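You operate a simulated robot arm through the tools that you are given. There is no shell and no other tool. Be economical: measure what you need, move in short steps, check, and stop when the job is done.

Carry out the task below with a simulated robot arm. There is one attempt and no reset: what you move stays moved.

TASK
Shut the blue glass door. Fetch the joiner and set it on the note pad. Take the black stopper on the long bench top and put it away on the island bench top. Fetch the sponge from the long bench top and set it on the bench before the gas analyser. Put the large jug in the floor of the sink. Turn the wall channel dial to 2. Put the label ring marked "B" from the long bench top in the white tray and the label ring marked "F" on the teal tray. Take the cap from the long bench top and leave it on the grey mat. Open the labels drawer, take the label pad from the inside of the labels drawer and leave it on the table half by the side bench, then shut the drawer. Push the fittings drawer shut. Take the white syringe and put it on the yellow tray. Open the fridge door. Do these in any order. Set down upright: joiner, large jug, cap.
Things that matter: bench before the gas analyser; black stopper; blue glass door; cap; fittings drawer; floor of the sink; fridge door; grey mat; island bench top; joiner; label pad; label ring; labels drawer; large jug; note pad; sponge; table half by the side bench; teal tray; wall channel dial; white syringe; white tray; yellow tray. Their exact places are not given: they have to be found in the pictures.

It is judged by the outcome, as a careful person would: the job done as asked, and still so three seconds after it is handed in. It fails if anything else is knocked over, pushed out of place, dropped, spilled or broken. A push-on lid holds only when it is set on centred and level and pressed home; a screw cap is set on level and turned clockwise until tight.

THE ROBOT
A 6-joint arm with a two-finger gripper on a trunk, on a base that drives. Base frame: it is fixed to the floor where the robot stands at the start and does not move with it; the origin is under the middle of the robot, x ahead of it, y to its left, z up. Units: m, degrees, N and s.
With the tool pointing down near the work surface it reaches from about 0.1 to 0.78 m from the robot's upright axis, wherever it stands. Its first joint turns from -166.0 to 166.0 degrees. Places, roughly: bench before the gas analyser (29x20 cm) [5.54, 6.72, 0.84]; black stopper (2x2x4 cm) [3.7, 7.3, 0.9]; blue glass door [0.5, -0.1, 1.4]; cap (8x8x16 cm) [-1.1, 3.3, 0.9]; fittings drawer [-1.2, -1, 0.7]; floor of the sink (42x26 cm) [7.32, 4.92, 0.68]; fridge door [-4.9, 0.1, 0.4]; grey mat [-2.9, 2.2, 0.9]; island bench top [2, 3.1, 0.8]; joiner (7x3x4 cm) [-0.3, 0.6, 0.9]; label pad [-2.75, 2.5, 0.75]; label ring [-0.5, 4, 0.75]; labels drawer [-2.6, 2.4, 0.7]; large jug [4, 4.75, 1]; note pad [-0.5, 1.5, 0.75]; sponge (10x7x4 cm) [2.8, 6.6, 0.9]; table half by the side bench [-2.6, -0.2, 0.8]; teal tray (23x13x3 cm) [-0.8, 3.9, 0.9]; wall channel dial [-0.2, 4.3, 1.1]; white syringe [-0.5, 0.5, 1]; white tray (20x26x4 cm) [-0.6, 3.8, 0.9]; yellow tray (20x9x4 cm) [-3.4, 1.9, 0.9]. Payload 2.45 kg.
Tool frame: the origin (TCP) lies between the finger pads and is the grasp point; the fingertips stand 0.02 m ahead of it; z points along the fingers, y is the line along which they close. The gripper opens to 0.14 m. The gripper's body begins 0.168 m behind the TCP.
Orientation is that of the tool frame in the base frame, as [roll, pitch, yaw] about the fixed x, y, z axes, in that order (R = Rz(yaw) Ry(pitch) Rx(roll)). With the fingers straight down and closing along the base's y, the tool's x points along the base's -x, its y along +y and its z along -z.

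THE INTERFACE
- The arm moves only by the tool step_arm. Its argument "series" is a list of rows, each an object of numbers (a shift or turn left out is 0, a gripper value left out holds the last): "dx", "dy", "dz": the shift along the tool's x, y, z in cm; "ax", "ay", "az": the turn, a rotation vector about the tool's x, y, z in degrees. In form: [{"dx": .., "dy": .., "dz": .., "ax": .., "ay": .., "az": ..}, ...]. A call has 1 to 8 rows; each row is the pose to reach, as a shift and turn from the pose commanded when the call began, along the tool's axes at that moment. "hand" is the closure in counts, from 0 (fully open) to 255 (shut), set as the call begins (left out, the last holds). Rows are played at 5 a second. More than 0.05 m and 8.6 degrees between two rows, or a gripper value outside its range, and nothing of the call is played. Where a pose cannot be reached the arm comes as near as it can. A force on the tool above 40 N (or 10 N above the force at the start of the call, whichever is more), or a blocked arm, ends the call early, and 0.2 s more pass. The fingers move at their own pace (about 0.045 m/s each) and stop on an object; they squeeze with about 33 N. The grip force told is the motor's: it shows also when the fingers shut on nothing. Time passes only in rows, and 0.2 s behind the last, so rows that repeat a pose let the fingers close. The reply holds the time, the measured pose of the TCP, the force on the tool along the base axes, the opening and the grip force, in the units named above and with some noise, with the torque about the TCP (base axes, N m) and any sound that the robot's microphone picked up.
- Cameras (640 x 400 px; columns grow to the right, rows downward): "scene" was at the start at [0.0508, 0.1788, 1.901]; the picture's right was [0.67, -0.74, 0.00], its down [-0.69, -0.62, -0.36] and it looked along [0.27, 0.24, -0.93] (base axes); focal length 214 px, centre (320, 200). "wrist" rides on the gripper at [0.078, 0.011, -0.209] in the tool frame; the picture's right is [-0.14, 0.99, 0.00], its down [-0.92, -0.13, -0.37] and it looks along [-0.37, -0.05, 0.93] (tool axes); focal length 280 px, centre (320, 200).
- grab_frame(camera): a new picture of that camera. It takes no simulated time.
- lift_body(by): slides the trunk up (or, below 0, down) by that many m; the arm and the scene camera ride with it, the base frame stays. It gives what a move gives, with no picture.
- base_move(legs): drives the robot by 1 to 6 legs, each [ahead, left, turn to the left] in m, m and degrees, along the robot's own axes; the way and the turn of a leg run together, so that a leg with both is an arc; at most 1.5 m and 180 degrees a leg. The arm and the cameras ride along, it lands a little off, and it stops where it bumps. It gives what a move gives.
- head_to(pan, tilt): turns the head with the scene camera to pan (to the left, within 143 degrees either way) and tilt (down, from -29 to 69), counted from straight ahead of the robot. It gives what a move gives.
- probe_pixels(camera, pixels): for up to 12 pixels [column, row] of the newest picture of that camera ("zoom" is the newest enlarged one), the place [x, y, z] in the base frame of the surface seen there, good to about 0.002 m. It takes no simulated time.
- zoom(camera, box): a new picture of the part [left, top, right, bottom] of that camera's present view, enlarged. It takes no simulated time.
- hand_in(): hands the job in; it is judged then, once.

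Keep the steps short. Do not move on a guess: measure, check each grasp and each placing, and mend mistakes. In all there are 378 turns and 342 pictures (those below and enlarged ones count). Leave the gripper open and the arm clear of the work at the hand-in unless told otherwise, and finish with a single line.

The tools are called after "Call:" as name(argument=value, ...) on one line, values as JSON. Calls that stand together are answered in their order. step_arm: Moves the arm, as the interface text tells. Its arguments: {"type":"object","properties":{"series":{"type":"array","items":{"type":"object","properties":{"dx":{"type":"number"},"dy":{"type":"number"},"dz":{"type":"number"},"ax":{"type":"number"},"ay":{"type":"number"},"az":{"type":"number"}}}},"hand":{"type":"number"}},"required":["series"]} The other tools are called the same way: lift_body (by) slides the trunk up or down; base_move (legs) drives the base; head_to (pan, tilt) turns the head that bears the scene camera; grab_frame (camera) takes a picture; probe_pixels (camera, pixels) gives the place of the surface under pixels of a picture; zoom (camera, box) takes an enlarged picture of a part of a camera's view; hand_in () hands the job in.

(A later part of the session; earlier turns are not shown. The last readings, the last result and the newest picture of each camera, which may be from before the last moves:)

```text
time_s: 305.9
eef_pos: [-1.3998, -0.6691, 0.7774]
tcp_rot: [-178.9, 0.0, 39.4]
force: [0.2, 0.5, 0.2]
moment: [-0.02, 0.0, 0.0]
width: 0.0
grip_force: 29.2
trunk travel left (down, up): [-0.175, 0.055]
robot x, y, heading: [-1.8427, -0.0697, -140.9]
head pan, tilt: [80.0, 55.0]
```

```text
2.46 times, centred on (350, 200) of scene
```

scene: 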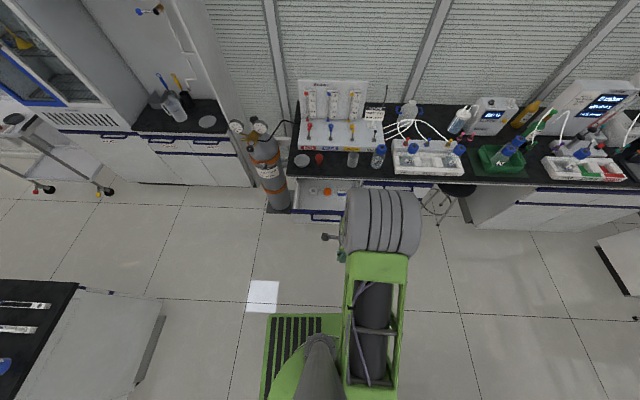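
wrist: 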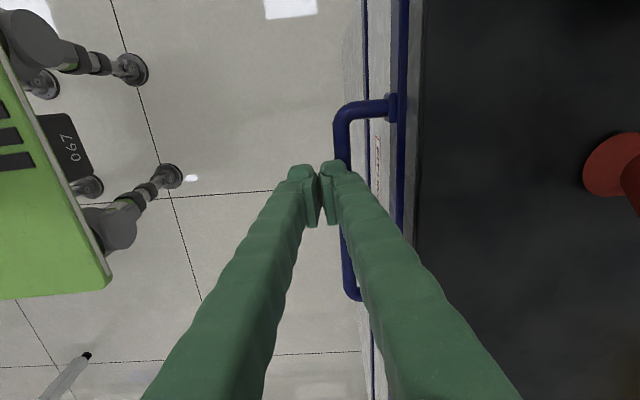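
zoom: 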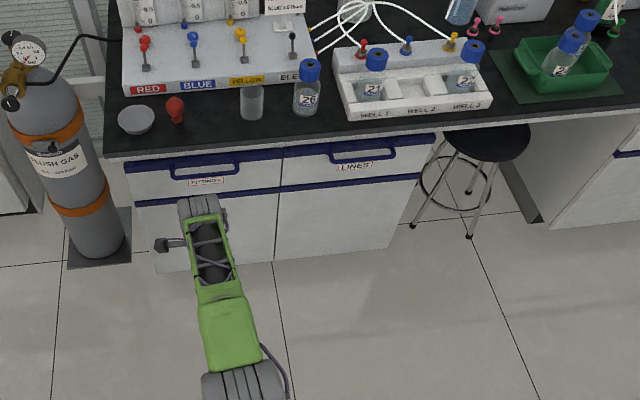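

Shut, flush with its neighbour. Now the white syringe: raise and tuck the arm, then drive to the island's left end.

Call:
step_arm(hand=120, series=[{"dz": -4.5}, {"dz": -9, "dy": -2}, {"dz": -13.5, "dy": -4}, {"dz": -18, "dy": -6}, {"dz": -22.5, "dy": -8}, {"dz": -27, "dy": -10}, {"dz": -31.5, "dy": -12}])

Call:
base_move(legs=[[0, 0, 92], [0.3, 0.65, 0]])

Call:
head_to(pan=90, tilt=55)

Call:
grab_frame(camera="scene")

```text
time_s: 307.5
eef_pos: [-1.3755, -0.7007, 0.9408]
tcp_rot: [-178.5, -0.1, 39.4]
force: [0.5, -0.3, -0.1]
moment: [0.08, 0.06, 0.02]
width: 0.074
grip_force: 0.0
out of reach, approached as far as the arm can: row 1, 2, 3, 4, 5, 6, 7
trunk travel left (down, up): [-0.175, 0.055]
robot x, y, heading: [-1.8447, -0.0635, -141.1]
head pan, tilt: [80.0, 55.0]
```

```text
time_s: 317.5
eef_pos: [-0.544, 0.6109, 0.9399]
tcp_rot: [-178.7, 0.2, 131.2]
force: [-2.8, -1.5, 3.9]
moment: [0.09, -0.14, 0.08]
width: 0.074
grip_force: 0.1
trunk travel left (down, up): [-0.175, 0.055]
robot x, y, heading: [-1.1603, 0.1265, -49.3]
head pan, tilt: [80.0, 55.0]
```

```text
time_s: 318.2
eef_pos: [-0.5444, 0.6117, 0.9406]
tcp_rot: [-178.7, -0.1, 131.2]
force: [-2.3, -2.3, 2.1]
moment: [-0.01, -0.03, -0.02]
width: 0.0743
grip_force: 0.2
trunk travel left (down, up): [-0.175, 0.055]
robot x, y, heading: [-1.1563, 0.1225, -49.5]
head pan, tilt: [90.0, 55.0]
```

```text
223 pictures are left
```

scene: 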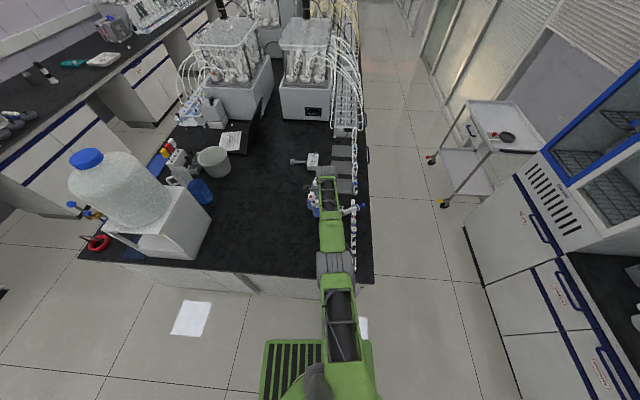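

Mistake: the arm did not rise as commanded. Check what it is touching.

Call:
grab_frame(camera="wrist")

Call:
zoom(camera="scene", box=[270, 150, 400, 290])

```text
222 pictures are left
```

wrist: 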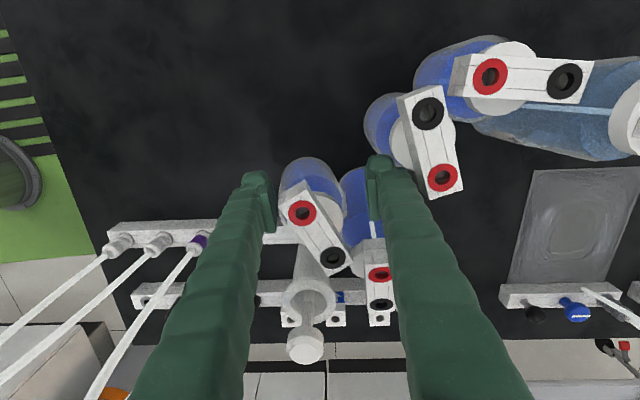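

```text
2.86 times, centred on (335, 220) of scene
```

zoom: 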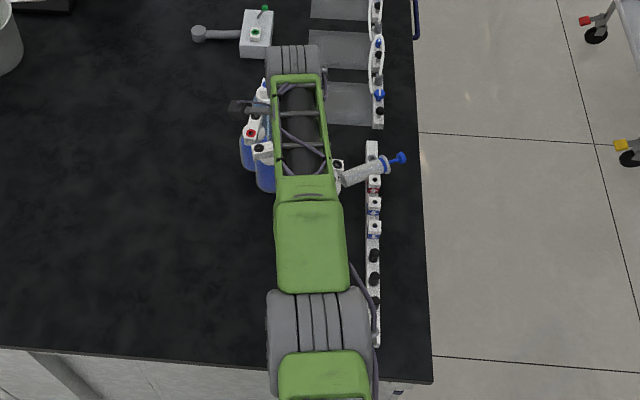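

The bottles S1–S4 and the blue syringe have been disturbed; I must restore them. First rise straight up: trunk up, then measure.

Call:
lift_body(by=0.055)

Call:
step_arm(series=[{"dz": -2}, {"dz": -4}, {"dz": -6}, {"dz": -8}])

Call:
grab_frame(camera="wrist")

```text
time_s: 319.2
eef_pos: [-0.5446, 0.6106, 0.9967]
tcp_rot: [-178.7, -0.1, 131.2]
force: [-0.1, 0.8, 2.0]
moment: [0.01, 0.02, 0.08]
width: 0.0742
grip_force: 0.2
trunk travel left (down, up): [-0.23, 0.0]
robot x, y, heading: [-1.1621, 0.1221, -49.5]
head pan, tilt: [90.0, 55.0]
```

```text
time_s: 320.2
eef_pos: [-0.5401, 0.6138, 1.0763]
tcp_rot: [-178.4, 0.1, 131.2]
force: [0.3, 0.5, 0.3]
moment: [0.0, 0.0, 0.02]
width: 0.074
grip_force: 0.0
out of reach, approached as far as the arm can: row 2, 3, 4
trunk travel left (down, up): [-0.23, 0.0]
robot x, y, heading: [-1.1611, 0.1235, -49.2]
head pan, tilt: [90.0, 55.0]
```

```text
220 pictures are left
```

wrist: 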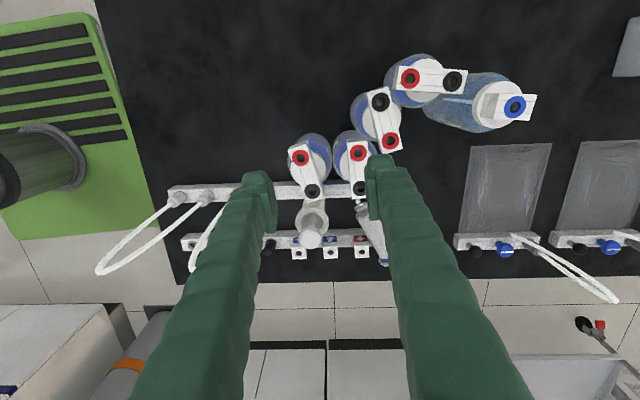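

All bottles still stand. Pull back the base and measure the mess.

Call:
base_move(legs=[[0, -0.25, 0]])

Call:
zoom(camera="scene", box=[260, 130, 400, 260])

Call:
grab_frame(camera="wrist")

```text
time_s: 323.0
eef_pos: [-0.7322, 0.4496, 1.0757]
tcp_rot: [-178.4, 0.1, 131.4]
force: [-0.2, 0.1, -0.9]
moment: [-0.02, -0.03, -0.01]
width: 0.0741
grip_force: 0.0
trunk travel left (down, up): [-0.23, 0.0]
robot x, y, heading: [-1.3569, -0.0399, -49.0]
head pan, tilt: [90.0, 55.0]
```

```text
3.08 times, centred on (330, 195) of scene
```

zoom: 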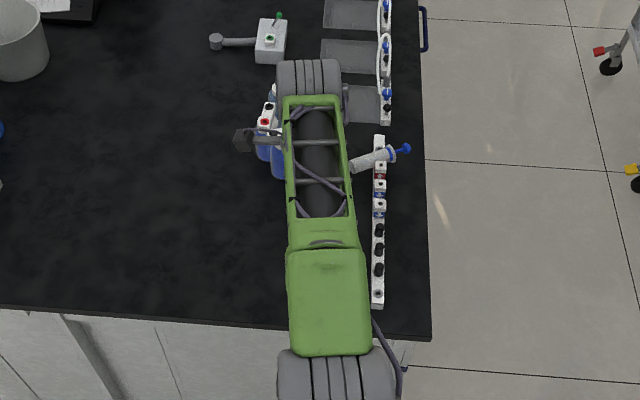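

```text
218 pictures are left
```

wrist: 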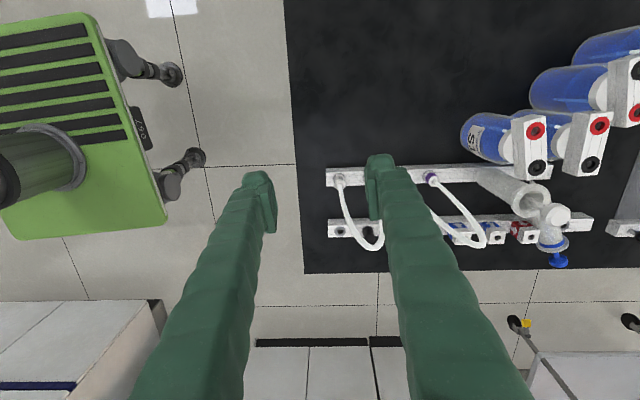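

I'll go to the front side of the island for a proper view; retract the arm first.

Call:
step_arm(series=[{"dy": -4.5}, {"dy": -9}, {"dy": -13.5}, {"dy": -18}, {"dy": -22}])

Call:
base_move(legs=[[0.65, 0, 0], [0, 0, 89], [1.05, 0, 0]])

Call:
head_to(pan=95, tilt=62)

Call:
grab_frame(camera="scene")

```text
time_s: 324.2
eef_pos: [-0.7328, 0.4506, 1.0767]
tcp_rot: [-178.4, 0.1, 131.4]
force: [0.1, 0.2, 0.0]
moment: [0.03, 0.0, 0.0]
width: 0.074
grip_force: 0.1
out of reach, approached as far as the arm can: row 1, 2, 3, 4, 5
trunk travel left (down, up): [-0.23, 0.0]
robot x, y, heading: [-1.3557, -0.042, -48.9]
head pan, tilt: [90.0, 55.0]
```

```text
time_s: 331.4
eef_pos: [-1.3683, 0.1145, 1.0761]
tcp_rot: [-178.3, 0.2, -142.7]
force: [-0.7, 0.1, 0.7]
moment: [-0.06, 0.01, -0.02]
width: 0.0742
grip_force: 0.1
trunk travel left (down, up): [-0.23, 0.0]
robot x, y, heading: [-0.9223, -0.5364, 36.7]
head pan, tilt: [90.0, 55.0]
stopped in leg 2: the robot was blocked; the commanded pose is now the measured one
```

```text
time_s: 332.1
eef_pos: [-1.3678, 0.1128, 1.0765]
tcp_rot: [-178.3, 0.1, -142.8]
force: [0.2, -0.6, 0.1]
moment: [-0.03, -0.01, 0.0]
width: 0.074
grip_force: 0.0
trunk travel left (down, up): [-0.23, 0.0]
robot x, y, heading: [-0.921, -0.5403, 36.5]
head pan, tilt: [95.0, 62.0]
```

```text
217 pictures are left
```

scene: 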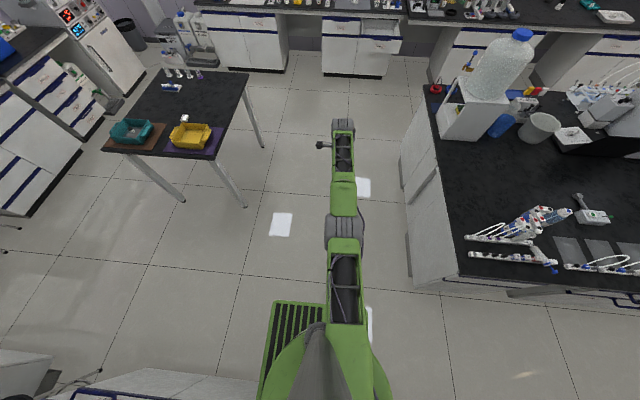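

The robot is stopped beside the gas cylinder; check surroundings on its right/back, and try a small arm retraction.

Call:
step_arm(series=[{"dy": -1.5}, {"dy": -3}])

Call:
head_to(pan=-120, tilt=60)

Call:
grab_frame(camera="scene")

```text
time_s: 332.7
eef_pos: [-1.3677, 0.1132, 1.0768]
tcp_rot: [-178.4, 0.0, -142.8]
force: [0.1, -1.0, 0.1]
moment: [0.0, 0.0, 0.0]
width: 0.074
grip_force: 0.0
out of reach, approached as far as the arm can: row 1, 2
trunk travel left (down, up): [-0.23, 0.0]
robot x, y, heading: [-0.923, -0.5432, 36.6]
head pan, tilt: [95.0, 62.0]
```

```text
time_s: 335.8
eef_pos: [-1.3683, 0.1142, 1.0755]
tcp_rot: [-178.3, 0.0, -142.7]
force: [0.1, -0.1, 1.3]
moment: [0.01, 0.02, 0.03]
width: 0.0741
grip_force: 0.0
trunk travel left (down, up): [-0.23, 0.0]
robot x, y, heading: [-0.9205, -0.5392, 36.4]
head pan, tilt: [-120.0, 60.0]
```

```text
216 pictures are left
```

scene: 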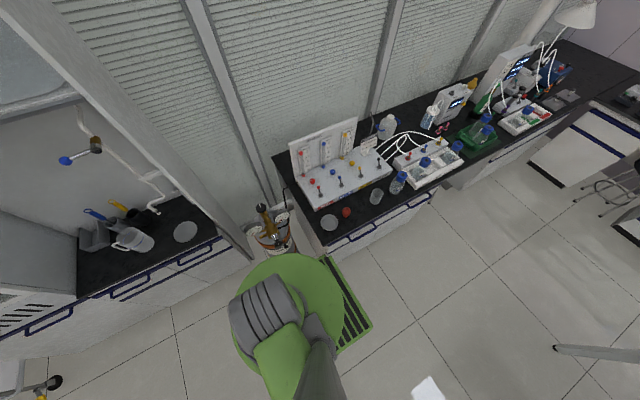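

Call:
base_move(legs=[[0.5, 0.0, 0]])

Call:
step_arm(series=[{"dy": -3, "dz": 3}, {"dy": -6, "dz": 6}, {"dy": -9, "dz": 8}])

```text
time_s: 338.7
eef_pos: [-0.9619, 0.415, 1.0757]
tcp_rot: [-178.4, 0.0, -143.1]
force: [0.2, -0.2, -0.8]
moment: [-0.03, 0.04, 0.01]
width: 0.0741
grip_force: 0.2
trunk travel left (down, up): [-0.23, 0.0]
robot x, y, heading: [-0.5172, -0.2431, 36.6]
head pan, tilt: [-120.0, 60.0]
```

```text
time_s: 339.5
eef_pos: [-0.9607, 0.4078, 1.018]
tcp_rot: [-178.3, 0.1, -143.0]
force: [0.5, -1.1, 0.8]
moment: [0.0, 0.02, 0.02]
width: 0.0742
grip_force: 0.0
out of reach, approached as far as the arm can: row 1, 2, 3
trunk travel left (down, up): [-0.23, 0.0]
robot x, y, heading: [-0.5193, -0.2463, 36.4]
head pan, tilt: [-120.0, 60.0]
```

The arm seems stuck stretched out straight (singular). Try tilting the tool outward to unlock it.

Call:
step_arm(series=[{"ax": -8, "dy": -3}, {"ax": -16, "dy": -6}, {"ax": -24, "dy": -9}, {"ax": -32, "dy": -12}, {"ax": -40, "dy": -15}, {"ax": -40, "dy": -18}])

Call:
head_to(pan=90, tilt=62)

Call:
grab_frame(camera="scene")

```text
time_s: 340.9
eef_pos: [-1.0788, 0.4503, 0.7778]
tcp_rot: [141.7, 0.1, -143.0]
force: [-0.6, 0.1, 0.6]
moment: [0.01, -0.07, -0.03]
width: 0.0742
grip_force: 0.1
out of reach, approached as far as the arm can: row 1, 2, 3, 4, 5, 6
trunk travel left (down, up): [-0.23, 0.0]
robot x, y, heading: [-0.518, -0.2404, 36.6]
head pan, tilt: [-120.0, 60.0]
```

```text
time_s: 344.0
eef_pos: [-1.0787, 0.4499, 0.7779]
tcp_rot: [141.9, 0.1, -142.9]
force: [0.1, 0.8, 0.1]
moment: [0.02, -0.02, 0.04]
width: 0.074
grip_force: 0.0
trunk travel left (down, up): [-0.23, 0.0]
robot x, y, heading: [-0.5171, -0.2407, 36.6]
head pan, tilt: [90.0, 62.0]
```

```text
215 pictures are left
```

scene: 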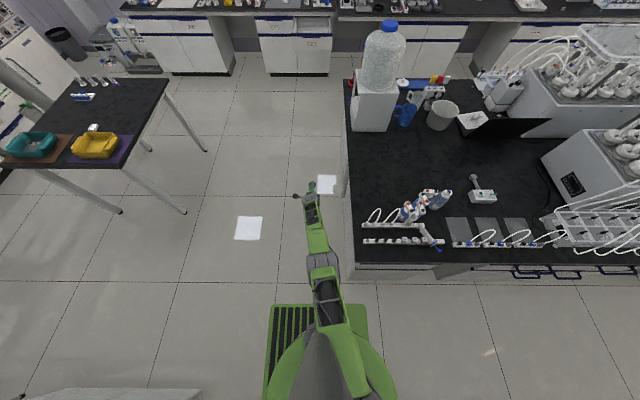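

The elbow has probably passed to the wrong side of straight. I'll stretch outward, then move down, then inward, over free floor.

Call:
step_arm(series=[{"dy": 3.5, "dz": 2.7}, {"dy": 7, "dz": 5.5}, {"dy": 10.5, "dz": 8.2}, {"dy": 14, "dz": 11}, {"dy": 17.5, "dz": 13.7}, {"dy": 21, "dz": 16.4}, {"dy": 24, "dz": 19}])

Call:
step_arm(series=[{"dy": -2.5, "dz": 3.2}, {"dy": -5, "dz": 6.4}, {"dy": -7.5, "dz": 9.6}, {"dy": -10, "dz": 12.8}])

Call:
step_arm(series=[{"dy": -3.5, "dz": -2.7}, {"dy": -7, "dz": -5.5}, {"dy": -10.5, "dz": -8.2}, {"dy": -14, "dz": -11}, {"dy": -17.5, "dz": -13.7}, {"dy": -21, "dz": -16.4}, {"dy": -24, "dz": -19}, {"dy": -27, "dz": -21.5}])

```text
time_s: 345.6
eef_pos: [-1.0896, 0.4992, 0.8581]
tcp_rot: [141.7, 0.0, -143.0]
force: [-0.8, -0.4, 0.1]
moment: [-0.02, 0.0, 0.01]
width: 0.0741
grip_force: 0.0
out of reach, approached as far as the arm can: row 1, 2, 3, 4, 5, 6, 7
trunk travel left (down, up): [-0.23, 0.0]
robot x, y, heading: [-0.5167, -0.2405, 36.7]
head pan, tilt: [90.0, 62.0]
```

```text
time_s: 346.6
eef_pos: [-1.059, 0.4587, 0.7721]
tcp_rot: [141.7, 0.0, -143.0]
force: [0.1, 0.9, 0.6]
moment: [-0.06, -0.04, 0.02]
width: 0.0742
grip_force: 0.1
out of reach, approached as far as the arm can: row 1, 2, 3, 4
trunk travel left (down, up): [-0.23, 0.0]
robot x, y, heading: [-0.5173, -0.2418, 36.4]
head pan, tilt: [90.0, 62.0]
```

```text
time_s: 348.4
eef_pos: [-0.8498, 0.1807, 0.7702]
tcp_rot: [141.6, 0.2, -143.0]
force: [-0.1, 0.7, 0.3]
moment: [0.02, 0.02, 0.0]
width: 0.0741
grip_force: 0.0
out of reach, approached as far as the arm can: row 1, 2
trunk travel left (down, up): [-0.23, 0.0]
robot x, y, heading: [-0.5198, -0.2436, 36.6]
head pan, tilt: [90.0, 62.0]
```

Unlocked. Raise and return the tool to vertical.

Call:
step_arm(series=[{"dy": 2.5, "dz": -3.2, "ax": 5}, {"dy": 5, "dz": -6.4, "ax": 10}, {"dy": 7.5, "dz": -9.6, "ax": 15}, {"dy": 10, "dz": -12.8, "ax": 20}, {"dy": 12.5, "dz": -16, "ax": 25}, {"dy": 15, "dz": -19.2, "ax": 30}, {"dy": 17, "dz": -22, "ax": 38}, {"dy": 17, "dz": -22, "ax": 38}])

```text
time_s: 350.4
eef_pos: [-0.8227, 0.2003, 1.0367]
tcp_rot: [174.9, 12.7, -127.8]
force: [0.3, -0.4, -1.0]
moment: [0.06, -0.02, 0.01]
width: 0.0741
grip_force: 0.0
out of reach, approached as far as the arm can: row 5, 6, 7, 8
trunk travel left (down, up): [-0.23, 0.0]
robot x, y, heading: [-0.5204, -0.2419, 36.5]
head pan, tilt: [90.0, 62.0]
stopped in row 8: the arm was blocked; the commanded pose is now the measured one
```

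Call:
step_arm(series=[{"dy": 3, "ay": 4, "az": 4}, {"dy": 6, "ay": 8, "az": 8, "ax": 3}, {"dy": 9, "ay": 12.5, "az": 12, "ax": 5}, {"dy": 9, "ay": 12.5, "az": 12, "ax": 5}])

Call:
grab_frame(camera="scene")

Call:
zoom(camera="scene", box=[350, 170, 470, 260])

```text
time_s: 351.4
eef_pos: [-0.8742, 0.2291, 1.0234]
tcp_rot: [174.8, 6.4, -139.4]
force: [0.9, -0.2, -0.1]
moment: [0.0, -0.03, 0.0]
width: 0.0743
grip_force: 0.0
out of reach, approached as far as the arm can: row 2, 3, 4
trunk travel left (down, up): [-0.23, 0.0]
robot x, y, heading: [-0.5198, -0.2442, 36.2]
head pan, tilt: [90.0, 62.0]
```

```text
214 pictures are left
```

scene: 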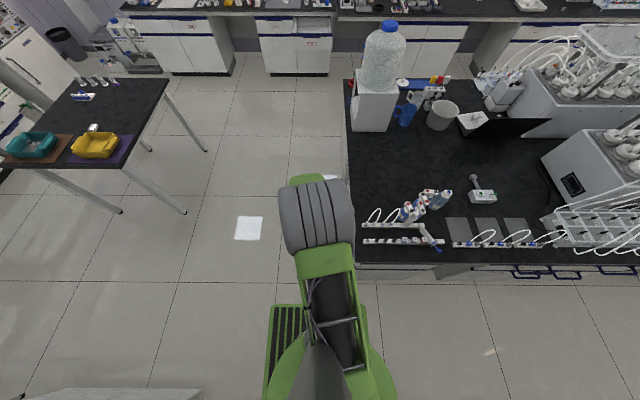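

```text
4.44 times, centred on (410, 215) of scene
```

zoom: 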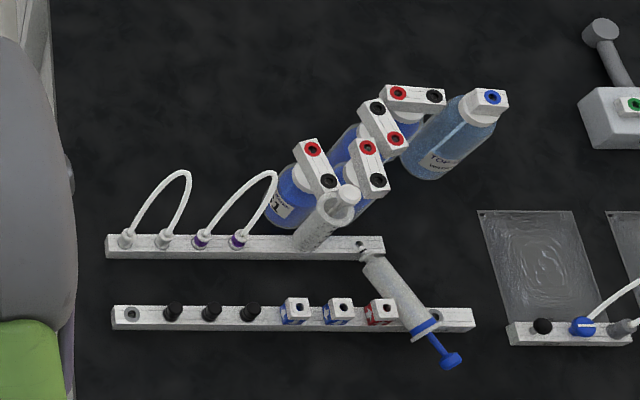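

The blue syringe lies across the racks and the bottles are bunched. Move in front of them, keeping the arm off the bench.

Call:
base_move(legs=[[0, -0.16, 1.8], [0.5, 0, 0]])

Call:
grab_frame(camera="wrist")

Call:
grab_frame(camera="scene")

```text
time_s: 356.0
eef_pos: [-0.3982, 0.4007, 1.0224]
tcp_rot: [174.6, 6.3, -137.6]
force: [0.0, 0.9, 1.3]
moment: [-0.07, 0.04, -0.01]
width: 0.0742
grip_force: 0.1
trunk travel left (down, up): [-0.23, 0.0]
robot x, y, heading: [-0.0291, -0.0567, 38.4]
head pan, tilt: [90.0, 62.0]
```

```text
212 pictures are left
```

wrist: 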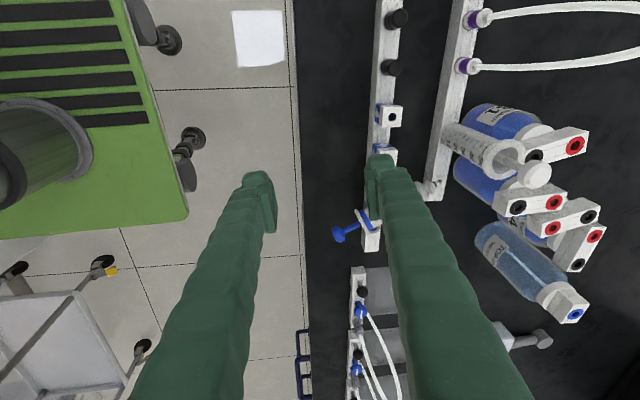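

```text
211 pictures are left
```

scene: 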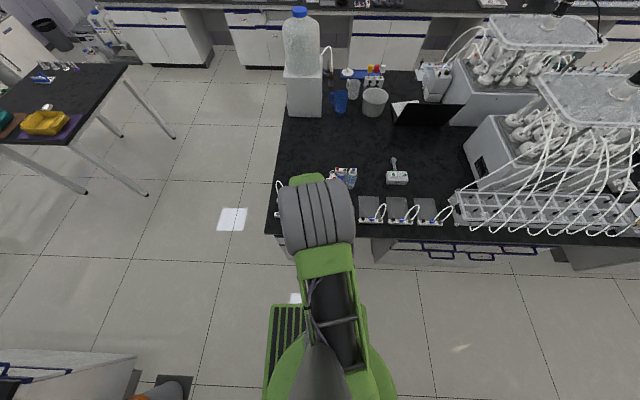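

Call:
probe_pixels(camera="wrist", pixels=[[437, 190], [430, 185], [450, 60], [456, 135], [372, 248], [388, 60], [339, 234], [362, 218], [395, 195], [432, 192]])

Call:
probe_pixels(camera="wrist", pixels=[[572, 145], [552, 203], [553, 230], [595, 236], [575, 313], [590, 210], [537, 172], [525, 160], [480, 125], [470, 175], [490, 255], [535, 215]])

Call:
zoom(camera="wrist", box=[420, 90, 620, 330])

```text
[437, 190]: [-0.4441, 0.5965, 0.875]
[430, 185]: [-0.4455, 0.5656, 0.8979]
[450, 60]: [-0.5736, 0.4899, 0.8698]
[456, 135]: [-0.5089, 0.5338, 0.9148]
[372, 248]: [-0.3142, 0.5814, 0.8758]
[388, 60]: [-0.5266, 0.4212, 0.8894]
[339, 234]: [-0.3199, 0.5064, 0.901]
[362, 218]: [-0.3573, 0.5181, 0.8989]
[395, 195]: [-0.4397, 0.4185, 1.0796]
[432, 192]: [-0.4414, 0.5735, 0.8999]
```

```text
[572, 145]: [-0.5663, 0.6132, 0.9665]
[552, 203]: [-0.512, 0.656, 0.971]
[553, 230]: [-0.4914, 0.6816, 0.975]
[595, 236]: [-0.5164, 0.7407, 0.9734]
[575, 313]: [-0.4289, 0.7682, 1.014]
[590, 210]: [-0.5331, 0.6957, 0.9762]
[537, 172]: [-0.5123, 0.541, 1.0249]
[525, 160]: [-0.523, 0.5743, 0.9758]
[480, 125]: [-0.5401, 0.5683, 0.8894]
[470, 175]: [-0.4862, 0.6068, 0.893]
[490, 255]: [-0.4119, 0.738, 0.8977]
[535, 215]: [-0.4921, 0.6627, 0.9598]
```

```text
1.67 times, centred on (520, 210) of wrist
```

zoom: 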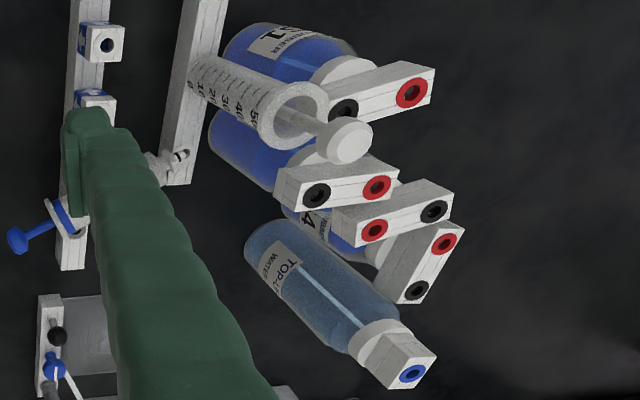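

Racks are unmoved; S1–S4 must go back to their row (I reconstructed their original spots from the first picture) and the blue syringe into its socket. Move the arm aside for a clear view.

Call:
step_arm(series=[{"dx": 4, "ax": 5, "ay": 6}, {"dx": 8, "ax": 5, "ay": 6}, {"dx": 12, "ax": 5, "ay": 6}, {"dx": 16, "ax": 5, "ay": 6}, {"dx": 20, "ax": 5, "ay": 6}, {"dx": 24, "ax": 5, "ay": 6}])

Call:
head_to(pan=85, tilt=62)

Call:
grab_frame(camera="scene")

Call:
zoom(camera="scene", box=[250, 150, 380, 235])

```text
time_s: 357.4
eef_pos: [-0.5392, 0.223, 0.9793]
tcp_rot: [173.7, 5.1, -137.5]
force: [0.2, 0.4, 0.1]
moment: [0.02, 0.0, 0.01]
width: 0.074
grip_force: 0.0
out of reach, approached as far as the arm can: row 1, 2, 3, 4, 5, 6
trunk travel left (down, up): [-0.23, 0.0]
robot x, y, heading: [-0.0312, -0.0566, 38.2]
head pan, tilt: [90.0, 62.0]
```

```text
time_s: 358.0
eef_pos: [-0.5409, 0.2246, 0.9814]
tcp_rot: [173.9, 5.2, -137.7]
force: [-0.4, 0.7, -0.7]
moment: [-0.02, -0.04, 0.0]
width: 0.0741
grip_force: 0.1
trunk travel left (down, up): [-0.23, 0.0]
robot x, y, heading: [-0.0322, -0.0538, 38.3]
head pan, tilt: [85.0, 62.0]
```

```text
209 pictures are left
```

scene: 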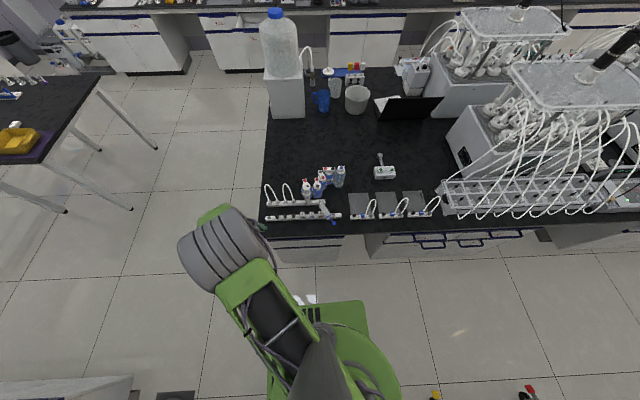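

```text
4.71 times, centred on (315, 192) of scene
```

zoom: 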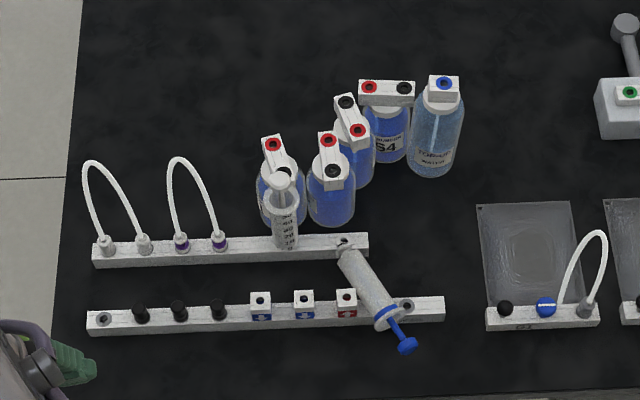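

Call:
probe_pixels(camera="zoom", pixels=[[272, 152], [287, 172], [328, 148], [333, 165], [343, 111], [357, 124], [378, 87], [395, 88], [452, 90], [365, 135], [300, 170], [345, 245]])

Call:
zoom(camera="scene", box=[295, 160, 350, 225])

Call:
probe_pixels(camera="zoom", pixels=[[190, 320], [280, 330], [330, 380], [250, 290], [265, 265]])

```text
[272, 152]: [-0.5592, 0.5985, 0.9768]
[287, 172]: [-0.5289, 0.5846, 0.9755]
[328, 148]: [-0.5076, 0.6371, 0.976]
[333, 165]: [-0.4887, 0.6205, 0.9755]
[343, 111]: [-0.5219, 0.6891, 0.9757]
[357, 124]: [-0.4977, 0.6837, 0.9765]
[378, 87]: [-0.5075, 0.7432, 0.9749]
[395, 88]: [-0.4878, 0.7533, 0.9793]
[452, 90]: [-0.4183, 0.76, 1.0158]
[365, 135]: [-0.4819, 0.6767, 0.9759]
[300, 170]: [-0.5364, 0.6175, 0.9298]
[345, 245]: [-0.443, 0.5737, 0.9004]
```

```text
6.15 times, centred on (322, 192) of scene
```

zoom: 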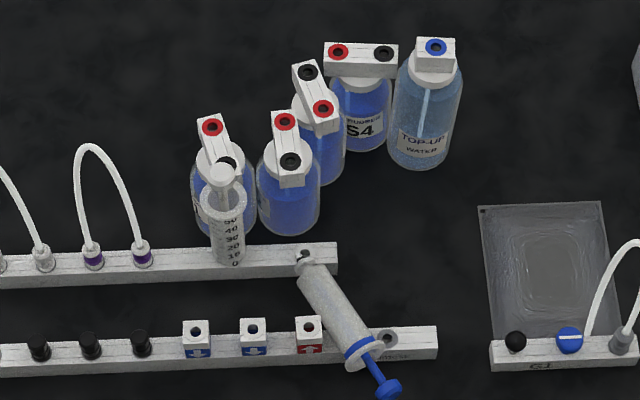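

```text
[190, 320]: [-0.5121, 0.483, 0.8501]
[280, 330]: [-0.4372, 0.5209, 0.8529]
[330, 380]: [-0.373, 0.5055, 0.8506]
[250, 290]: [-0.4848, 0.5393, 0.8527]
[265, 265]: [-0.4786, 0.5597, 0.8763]
```

Lower the trunk to its usual height and raise the arm well above the bottles before approaching.

Call:
step_arm(hand=120, series=[{"ax": 6, "ay": 5}, {"ax": 6, "ay": 5, "dz": -4}, {"ax": 6, "ay": 5, "dz": -8}, {"ax": 6, "ay": 5, "dz": -12}, {"ax": 6, "ay": 5, "dz": -16}])

```text
time_s: 359.2
eef_pos: [-0.5119, 0.1928, 1.1086]
tcp_rot: [172.5, 5.8, -137.7]
force: [0.7, 0.3, -1.1]
moment: [0.02, 0.02, -0.03]
width: 0.0741
grip_force: 0.0
out of reach, approached as far as the arm can: row 1, 2, 3, 4, 5
trunk travel left (down, up): [-0.23, 0.0]
robot x, y, heading: [-0.0282, -0.058, 38.4]
head pan, tilt: [85.0, 62.0]
```

Call:
base_move(legs=[[0, 0.12, 0]])

Call:
step_arm(series=[{"dy": 4}, {"dy": 8, "ax": 4, "ay": 3}, {"dy": 12, "ax": 7, "ay": 6}, {"dy": 16, "ax": 7, "ay": 6}, {"dy": 18, "ax": 7, "ay": 6}])

Call:
grab_frame(camera="scene")

```text
time_s: 360.9
eef_pos: [-0.5853, 0.2854, 1.1081]
tcp_rot: [172.5, 5.7, -137.7]
force: [-0.7, 0.4, -0.1]
moment: [-0.02, -0.02, 0.04]
width: 0.0742
grip_force: 0.1
trunk travel left (down, up): [-0.23, 0.0]
robot x, y, heading: [-0.1011, 0.0373, 38.2]
head pan, tilt: [85.0, 62.0]
```

```text
time_s: 362.1
eef_pos: [-0.6714, 0.3947, 1.1079]
tcp_rot: [170.9, 8.6, -137.9]
force: [0.0, 0.4, -0.7]
moment: [-0.02, -0.02, 0.01]
width: 0.0738
grip_force: 0.0
out of reach, approached as far as the arm can: row 1, 2, 3, 4, 5
trunk travel left (down, up): [-0.23, 0.0]
robot x, y, heading: [-0.0967, 0.0324, 38.1]
head pan, tilt: [85.0, 62.0]
```

```text
206 pictures are left
```

scene: 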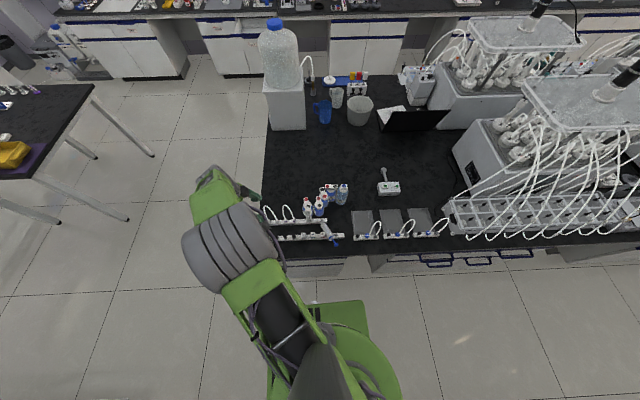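

Call:
step_arm(series=[{"az": -8, "ax": 4, "ay": 4}, {"az": -16, "ax": 8, "ay": 8}, {"az": -24, "ax": 8, "ay": 8}, {"az": -32, "ax": 8, "ay": 8}, {"az": -40, "ax": 8, "ay": 8}])

Call:
grab_frame(camera="wrist")

```text
refused: row 1 steps farther than a row can; nothing moved
```

```text
205 pictures are left
```

wrist: 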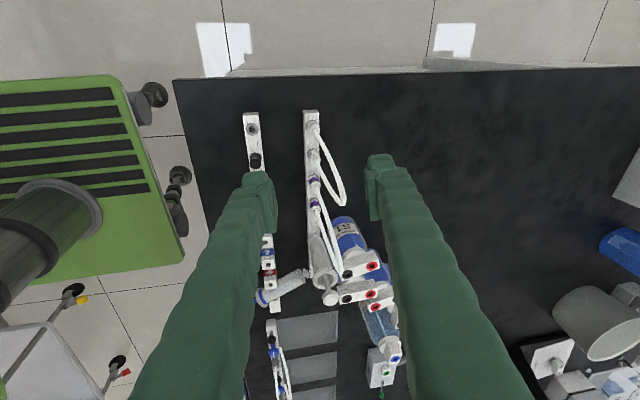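

The commanded pose has drifted from the measured one through my repeated corrections; undo those rotations.

Call:
step_arm(series=[{"ax": -5, "ay": -5}, {"ax": -11, "ay": -11}, {"ax": -17, "ay": -16}, {"ax": -17, "ay": -16}])

```text
time_s: 363.1
eef_pos: [-0.669, 0.3935, 1.1051]
tcp_rot: [152.3, 23.7, -143.3]
force: [-0.1, 0.1, 0.6]
moment: [0.0, 0.02, 0.05]
width: 0.074
grip_force: 0.1
trunk travel left (down, up): [-0.23, 0.0]
robot x, y, heading: [-0.0979, 0.0324, 38.3]
head pan, tilt: [85.0, 62.0]
```

Call:
grab_frame(camera="scene")

Call:
probe_pixels(camera="scene", pixels=[[290, 320], [265, 285], [230, 245], [205, 200], [215, 185], [250, 185]])

```text
204 pictures are left
```

scene: 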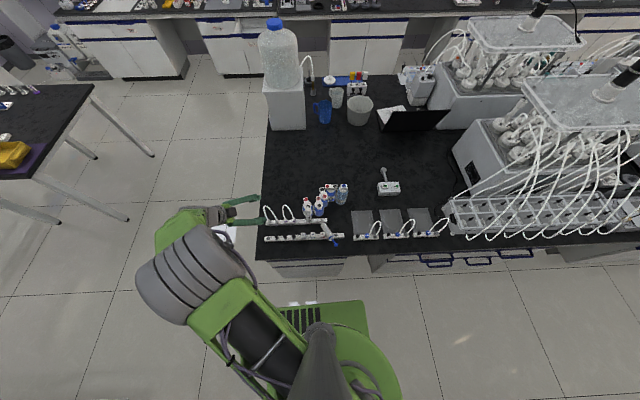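

```text
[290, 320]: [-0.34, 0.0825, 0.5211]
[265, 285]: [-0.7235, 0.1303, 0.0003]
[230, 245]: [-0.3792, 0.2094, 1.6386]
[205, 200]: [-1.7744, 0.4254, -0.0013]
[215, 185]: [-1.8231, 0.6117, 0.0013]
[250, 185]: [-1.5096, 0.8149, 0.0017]
```

Call:
step_arm(series=[{"az": 8.5}, {"az": 17}, {"az": 25.5}, {"az": 34}, {"az": 42.5}])

Call:
step_arm(series=[{"ax": 5}, {"ax": 10}, {"ax": 15}, {"ax": 20}])

```text
time_s: 364.3
eef_pos: [-0.6683, 0.393, 1.1046]
tcp_rot: [144.2, 0.4, 179.9]
force: [0.1, -0.2, 0.4]
moment: [-0.01, -0.01, -0.03]
width: 0.074
grip_force: 0.0
trunk travel left (down, up): [-0.23, 0.0]
robot x, y, heading: [-0.0997, 0.0317, 37.9]
head pan, tilt: [85.0, 62.0]
```

```text
time_s: 365.3
eef_pos: [-0.668, 0.3946, 1.1048]
tcp_rot: [164.3, 0.4, 180.0]
force: [0.6, -0.4, -0.2]
moment: [-0.03, 0.03, -0.02]
width: 0.0741
grip_force: 0.1
trunk travel left (down, up): [-0.23, 0.0]
robot x, y, heading: [-0.098, 0.0341, 38.4]
head pan, tilt: [85.0, 62.0]
```

Call:
step_arm(series=[{"ax": 5}, {"ax": 10}, {"ax": 15.7}, {"ax": 15.7}])

```text
time_s: 366.3
eef_pos: [-0.6636, 0.3912, 1.1026]
tcp_rot: [167.8, 0.6, -180.0]
force: [0.0, 0.3, -0.2]
moment: [0.02, -0.01, -0.03]
width: 0.0741
grip_force: 0.1
out of reach, approached as far as the arm can: row 1, 2, 3, 4
trunk travel left (down, up): [-0.23, 0.0]
robot x, y, heading: [-0.1001, 0.0327, 38.1]
head pan, tilt: [85.0, 62.0]
```

Call:
lift_body(by=-0.055)

Call:
step_arm(series=[{"ax": 4}, {"ax": 8}, {"ax": 12}, {"ax": 12}])

Call:
grab_frame(camera="scene")

```text
time_s: 367.3
eef_pos: [-0.6623, 0.391, 1.0486]
tcp_rot: [167.9, 0.4, -180.0]
force: [0.0, 0.0, 0.5]
moment: [0.0, -0.01, -0.02]
width: 0.0741
grip_force: 0.1
trunk travel left (down, up): [-0.175, 0.055]
robot x, y, heading: [-0.1015, 0.0319, 38.2]
head pan, tilt: [85.0, 62.0]
```

```text
time_s: 368.3
eef_pos: [-0.6646, 0.3925, 1.048]
tcp_rot: [167.9, 0.5, 180.0]
force: [0.2, 0.1, -0.2]
moment: [0.01, -0.03, -0.02]
width: 0.0741
grip_force: 0.1
out of reach, approached as far as the arm can: row 1, 2, 3, 4
trunk travel left (down, up): [-0.175, 0.055]
robot x, y, heading: [-0.1011, 0.0369, 38.0]
head pan, tilt: [85.0, 62.0]
```

```text
203 pictures are left
```

scene: 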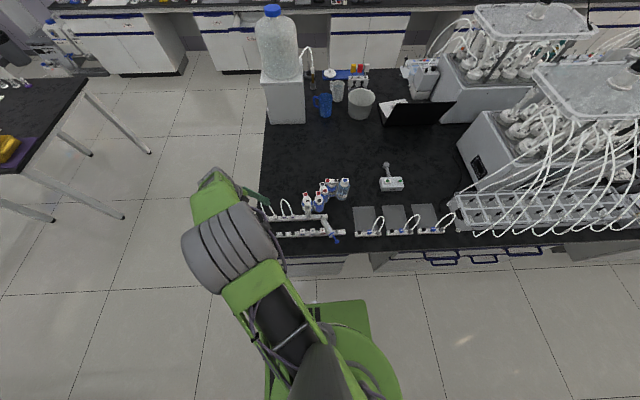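

Call:
step_arm(series=[{"dx": -3.3, "dy": -2.1}, {"dx": -6.7, "dy": -4.2}, {"dx": -10.1, "dy": -6.4}, {"dx": -10.1, "dy": -6.4, "ax": 6}, {"dx": -10.1, "dy": -6.4, "ax": 12}])

```text
time_s: 369.5
eef_pos: [-0.5628, 0.3296, 1.034]
tcp_rot: [170.8, 0.4, -179.9]
force: [0.1, 0.6, -0.6]
moment: [-0.01, -0.01, 0.02]
width: 0.0742
grip_force: 0.1
out of reach, approached as far as the arm can: row 4, 5
trunk travel left (down, up): [-0.175, 0.055]
robot x, y, heading: [-0.0982, 0.0314, 38.1]
head pan, tilt: [85.0, 62.0]
```

Call:
step_arm(series=[{"az": 8.5}, {"az": 17}, {"az": 25.5}, {"az": 34}, {"az": 42.5}, {"az": 51}])

Call:
grab_frame(camera="wrist")

```text
time_s: 370.9
eef_pos: [-0.5624, 0.3295, 1.0356]
tcp_rot: [173.8, -6.7, 129.1]
force: [-0.7, 0.8, -0.4]
moment: [-0.01, 0.01, 0.0]
width: 0.0743
grip_force: 0.0
trunk travel left (down, up): [-0.175, 0.055]
robot x, y, heading: [-0.1006, 0.0326, 38.3]
head pan, tilt: [85.0, 62.0]
```

```text
202 pictures are left
```

wrist: 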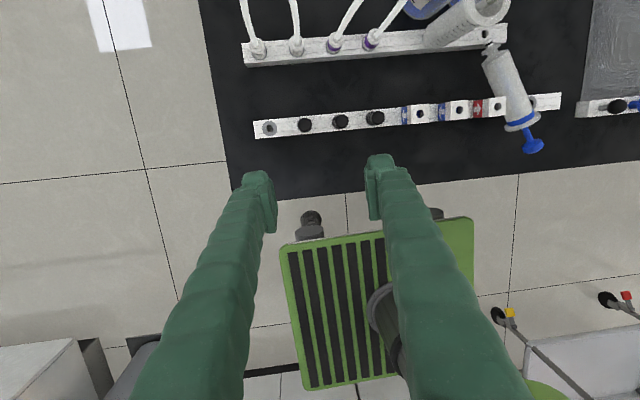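

Call:
step_arm(series=[{"ax": 3, "ay": -3}, {"ax": 6.2, "ay": -6.7}, {"ax": 6.2, "ay": -6.7}])

```text
time_s: 371.7
eef_pos: [-0.5615, 0.3291, 1.0337]
tcp_rot: [173.8, -6.7, 129.4]
force: [0.1, -0.2, 0.1]
moment: [0.01, 0.02, 0.0]
width: 0.0738
grip_force: 0.1
out of reach, approached as far as the arm can: row 1, 2, 3
trunk travel left (down, up): [-0.175, 0.055]
robot x, y, heading: [-0.0999, 0.0367, 38.2]
head pan, tilt: [85.0, 62.0]
```

All my trouble poses had the arm swung more than ~100° left of ahead, so this looks like a first-joint limit. Swing the TCP 16 cm along the bench and retry.

Call:
step_arm(series=[{"dy": 4}, {"dy": 8}, {"dy": 12}, {"dy": 16}, {"dy": 16, "ax": 3, "ay": -3.3}, {"dy": 16, "ax": 6.2, "ay": -6.7}])

```text
time_s: 373.1
eef_pos: [-0.4357, 0.4267, 1.0467]
tcp_rot: [174.1, -5.8, 129.3]
force: [0.1, 0.1, 0.2]
moment: [0.0, 0.02, 0.02]
width: 0.0742
grip_force: 0.1
out of reach, approached as far as the arm can: row 5, 6
trunk travel left (down, up): [-0.175, 0.055]
robot x, y, heading: [-0.0998, 0.034, 38.1]
head pan, tilt: [85.0, 62.0]
```

Call:
head_to(pan=85, tilt=69)

Call:
grab_frame(camera="scene")

Call:
probe_pixels(camera="scene", pixels=[[270, 240], [300, 300], [275, 190], [260, 200], [320, 200], [290, 260]])

```text
time_s: 373.8
eef_pos: [-0.4363, 0.4263, 1.0478]
tcp_rot: [174.3, -5.8, 129.4]
force: [0.4, -0.3, -0.1]
moment: [0.0, 0.02, 0.02]
width: 0.074
grip_force: 0.0
trunk travel left (down, up): [-0.175, 0.055]
robot x, y, heading: [-0.1013, 0.0347, 38.0]
head pan, tilt: [85.0, 68.8]
```

```text
201 pictures are left
```

scene: 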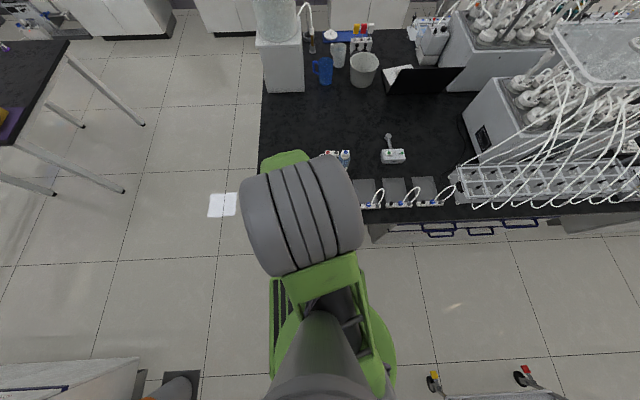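

```text
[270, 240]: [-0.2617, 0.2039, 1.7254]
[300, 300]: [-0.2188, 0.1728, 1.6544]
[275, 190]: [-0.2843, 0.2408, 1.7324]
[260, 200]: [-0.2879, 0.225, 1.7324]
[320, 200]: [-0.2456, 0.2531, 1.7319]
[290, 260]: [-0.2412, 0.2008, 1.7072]
```

Call:
step_arm(series=[{"az": -8.5}, {"az": -17}, {"az": -25.5}, {"az": -34}, {"az": -42.5}, {"az": -51}, {"az": -59.5}, {"az": -68}])

Call:
step_arm(series=[{"az": -8}, {"az": -16}, {"az": -21}, {"az": -21, "dy": 2}])

```text
time_s: 375.6
eef_pos: [-0.4351, 0.4247, 1.0456]
tcp_rot: [172.3, 3.1, -163.0]
force: [0.6, -0.4, 0.7]
moment: [0.02, -0.02, -0.03]
width: 0.0741
grip_force: 0.1
trunk travel left (down, up): [-0.175, 0.055]
robot x, y, heading: [-0.1014, 0.0342, 38.2]
head pan, tilt: [85.0, 68.8]
```

```text
time_s: 376.6
eef_pos: [-0.4423, 0.4427, 1.0487]
tcp_rot: [173.8, 6.0, -142.3]
force: [-1.1, -0.1, -0.2]
moment: [-0.03, -0.01, 0.04]
width: 0.0742
grip_force: 0.0
trunk travel left (down, up): [-0.175, 0.055]
robot x, y, heading: [-0.1019, 0.0346, 38.2]
head pan, tilt: [85.0, 68.8]
```

Now at the familiar yaw; try levelling here: ax +6, ay +6.

Call:
step_arm(series=[{"ax": 2, "ay": 2}, {"ax": 4, "ay": 4}, {"ax": 6.2, "ay": 6}, {"ax": 6.2, "ay": 6}])

```text
time_s: 377.6
eef_pos: [-0.4417, 0.4442, 1.0498]
tcp_rot: [173.8, 5.9, -142.4]
force: [0.4, -0.2, 1.2]
moment: [0.02, -0.01, -0.02]
width: 0.074
grip_force: 0.1
out of reach, approached as far as the arm can: row 1, 2, 3, 4
trunk travel left (down, up): [-0.175, 0.055]
robot x, y, heading: [-0.0998, 0.0309, 38.1]
head pan, tilt: [85.0, 68.8]
```

Call:
step_arm(series=[{"ax": -3, "ay": 3}, {"ax": -6, "ay": 6}])

Call:
step_arm(series=[{"dy": 4, "dz": 2}, {"dy": 8, "dz": 4}, {"dy": 12, "dz": 5, "ax": 4}, {"dy": 12, "dz": 5, "ax": 8}])

```text
time_s: 378.2
eef_pos: [-0.4402, 0.4371, 1.0432]
tcp_rot: [167.2, 1.1, -141.6]
force: [-0.1, 0.5, 0.1]
moment: [0.0, -0.02, 0.03]
width: 0.0742
grip_force: 0.1
out of reach, approached as far as the arm can: row 2
trunk travel left (down, up): [-0.175, 0.055]
robot x, y, heading: [-0.0959, 0.0349, 38.2]
head pan, tilt: [85.0, 68.8]
```

```text
time_s: 379.2
eef_pos: [-0.5077, 0.5135, 1.0031]
tcp_rot: [170.7, 5.7, -142.1]
force: [-1.4, -0.6, 0.7]
moment: [0.01, 0.04, 0.02]
width: 0.0741
grip_force: 0.1
out of reach, approached as far as the arm can: row 1, 2, 3, 4
trunk travel left (down, up): [-0.175, 0.055]
robot x, y, heading: [-0.1023, 0.033, 38.2]
head pan, tilt: [85.0, 68.8]
```

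Rise away from the syringe first.

Call:
step_arm(series=[{"dz": -3}, {"dz": -6}, {"dz": -7, "dy": -4}, {"dz": -7, "dy": -8}, {"dz": -7, "dy": -12}])

Call:
grab_frame(camera="wrist")

```text
time_s: 380.4
eef_pos: [-0.4263, 0.4074, 1.0492]
tcp_rot: [170.7, 5.6, -142.2]
force: [0.9, 0.3, 0.3]
moment: [0.06, 0.04, -0.02]
width: 0.074
grip_force: 0.1
out of reach, approached as far as the arm can: row 2
trunk travel left (down, up): [-0.175, 0.055]
robot x, y, heading: [-0.1012, 0.0362, 38.2]
head pan, tilt: [85.0, 68.8]
```

```text
200 pictures are left
```

wrist: 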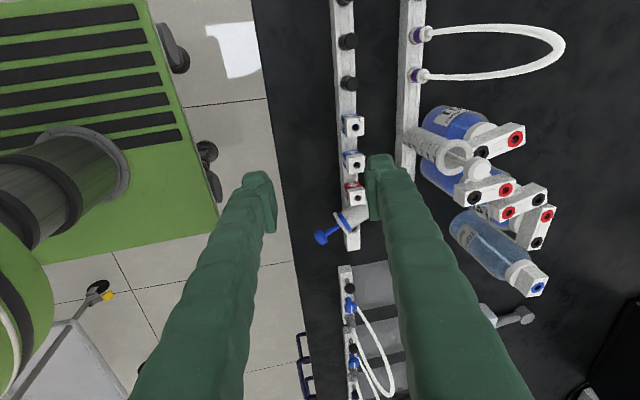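

Call:
base_move(legs=[[-0.95, 0, 0], [0, 0.4, 0]])

Call:
step_arm(series=[{"ay": 8}, {"ay": 16}, {"ay": 24}, {"ay": 32}, {"ay": 40}])

```text
time_s: 388.9
eef_pos: [-1.4176, 0.1382, 1.0497]
tcp_rot: [170.7, 5.7, -141.4]
force: [0.0, 0.9, -0.2]
moment: [-0.01, -0.03, 0.01]
width: 0.074
grip_force: 0.0
trunk travel left (down, up): [-0.175, 0.055]
robot x, y, heading: [-1.0877, -0.2305, 38.8]
head pan, tilt: [85.0, 68.8]
```

```text
time_s: 390.1
eef_pos: [-1.4168, 0.1354, 1.0473]
tcp_rot: [170.2, 2.2, -141.1]
force: [-0.2, 0.4, 0.6]
moment: [-0.02, 0.04, 0.02]
width: 0.074
grip_force: 0.1
out of reach, approached as far as the arm can: row 1, 2, 3, 4, 5
trunk travel left (down, up): [-0.175, 0.055]
robot x, y, heading: [-1.0872, -0.2303, 39.0]
head pan, tilt: [85.0, 68.8]
```

Call:
step_arm(series=[{"ay": -8}, {"ay": -16}, {"ay": -24}, {"ay": -32}, {"ay": -40}])

Call:
step_arm(series=[{"ax": -8}, {"ax": -16}, {"ax": -24}, {"ax": -32}, {"ax": -40}, {"ax": -48}, {"ax": -56}])

Call:
step_arm(series=[{"ay": 8}, {"ay": 16}, {"ay": 24}, {"ay": 32}, {"ay": 38}])

```text
time_s: 391.3
eef_pos: [-1.4178, 0.1341, 1.0487]
tcp_rot: [166.9, 41.8, -149.4]
force: [-0.9, 0.1, 0.4]
moment: [-0.01, -0.02, -0.02]
width: 0.0737
grip_force: 0.0
trunk travel left (down, up): [-0.175, 0.055]
robot x, y, heading: [-1.0869, -0.2311, 38.8]
head pan, tilt: [85.0, 68.8]
```

```text
time_s: 392.9
eef_pos: [-1.4187, 0.133, 1.0487]
tcp_rot: [110.9, 41.5, -149.2]
force: [-0.6, -0.1, 0.3]
moment: [-0.03, -0.02, -0.03]
width: 0.0739
grip_force: 0.1
trunk travel left (down, up): [-0.175, 0.055]
robot x, y, heading: [-1.0863, -0.2335, 38.6]
head pan, tilt: [85.0, 68.8]
```

```text
time_s: 394.1
eef_pos: [-1.4355, 0.1533, 1.0363]
tcp_rot: [131.7, 20.9, -111.2]
force: [-0.1, 0.0, -0.6]
moment: [0.03, 0.03, -0.01]
width: 0.0741
grip_force: 0.0
out of reach, approached as far as the arm can: row 3, 4, 5
trunk travel left (down, up): [-0.175, 0.055]
robot x, y, heading: [-1.0872, -0.2321, 38.8]
head pan, tilt: [85.0, 68.8]
```

Call:
step_arm(series=[{"ax": 7, "ay": 3.6}, {"ax": 14, "ay": 7.2}, {"ax": 21, "ay": 10.7}, {"ax": 28, "ay": 14.3}, {"ax": 35, "ay": 17.9}, {"ax": 42, "ay": 21.5}, {"ax": 46, "ay": 23.5}])

```text
time_s: 395.7
eef_pos: [-1.4372, 0.1519, 1.0361]
tcp_rot: [-179.9, 0.0, -101.9]
force: [-0.2, 0.0, 0.5]
moment: [0.0, -0.03, -0.01]
width: 0.074
grip_force: 0.0
trunk travel left (down, up): [-0.175, 0.055]
robot x, y, heading: [-1.0885, -0.2348, 38.9]
head pan, tilt: [85.0, 68.8]
```

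The wrist is unlocked: vertical again. Rotate to yaw -142 to confirm.

Call:
step_arm(series=[{"az": 8}, {"az": 16}, {"az": 24}, {"az": 32}, {"az": 40}])

```text
time_s: 396.9
eef_pos: [-1.4365, 0.1523, 1.0369]
tcp_rot: [179.8, 0.1, -141.8]
force: [-0.7, -0.6, 0.3]
moment: [-0.02, 0.0, 0.01]
width: 0.0742
grip_force: 0.1
trunk travel left (down, up): [-0.175, 0.055]
robot x, y, heading: [-1.0851, -0.2356, 39.0]
head pan, tilt: [85.0, 68.8]
```

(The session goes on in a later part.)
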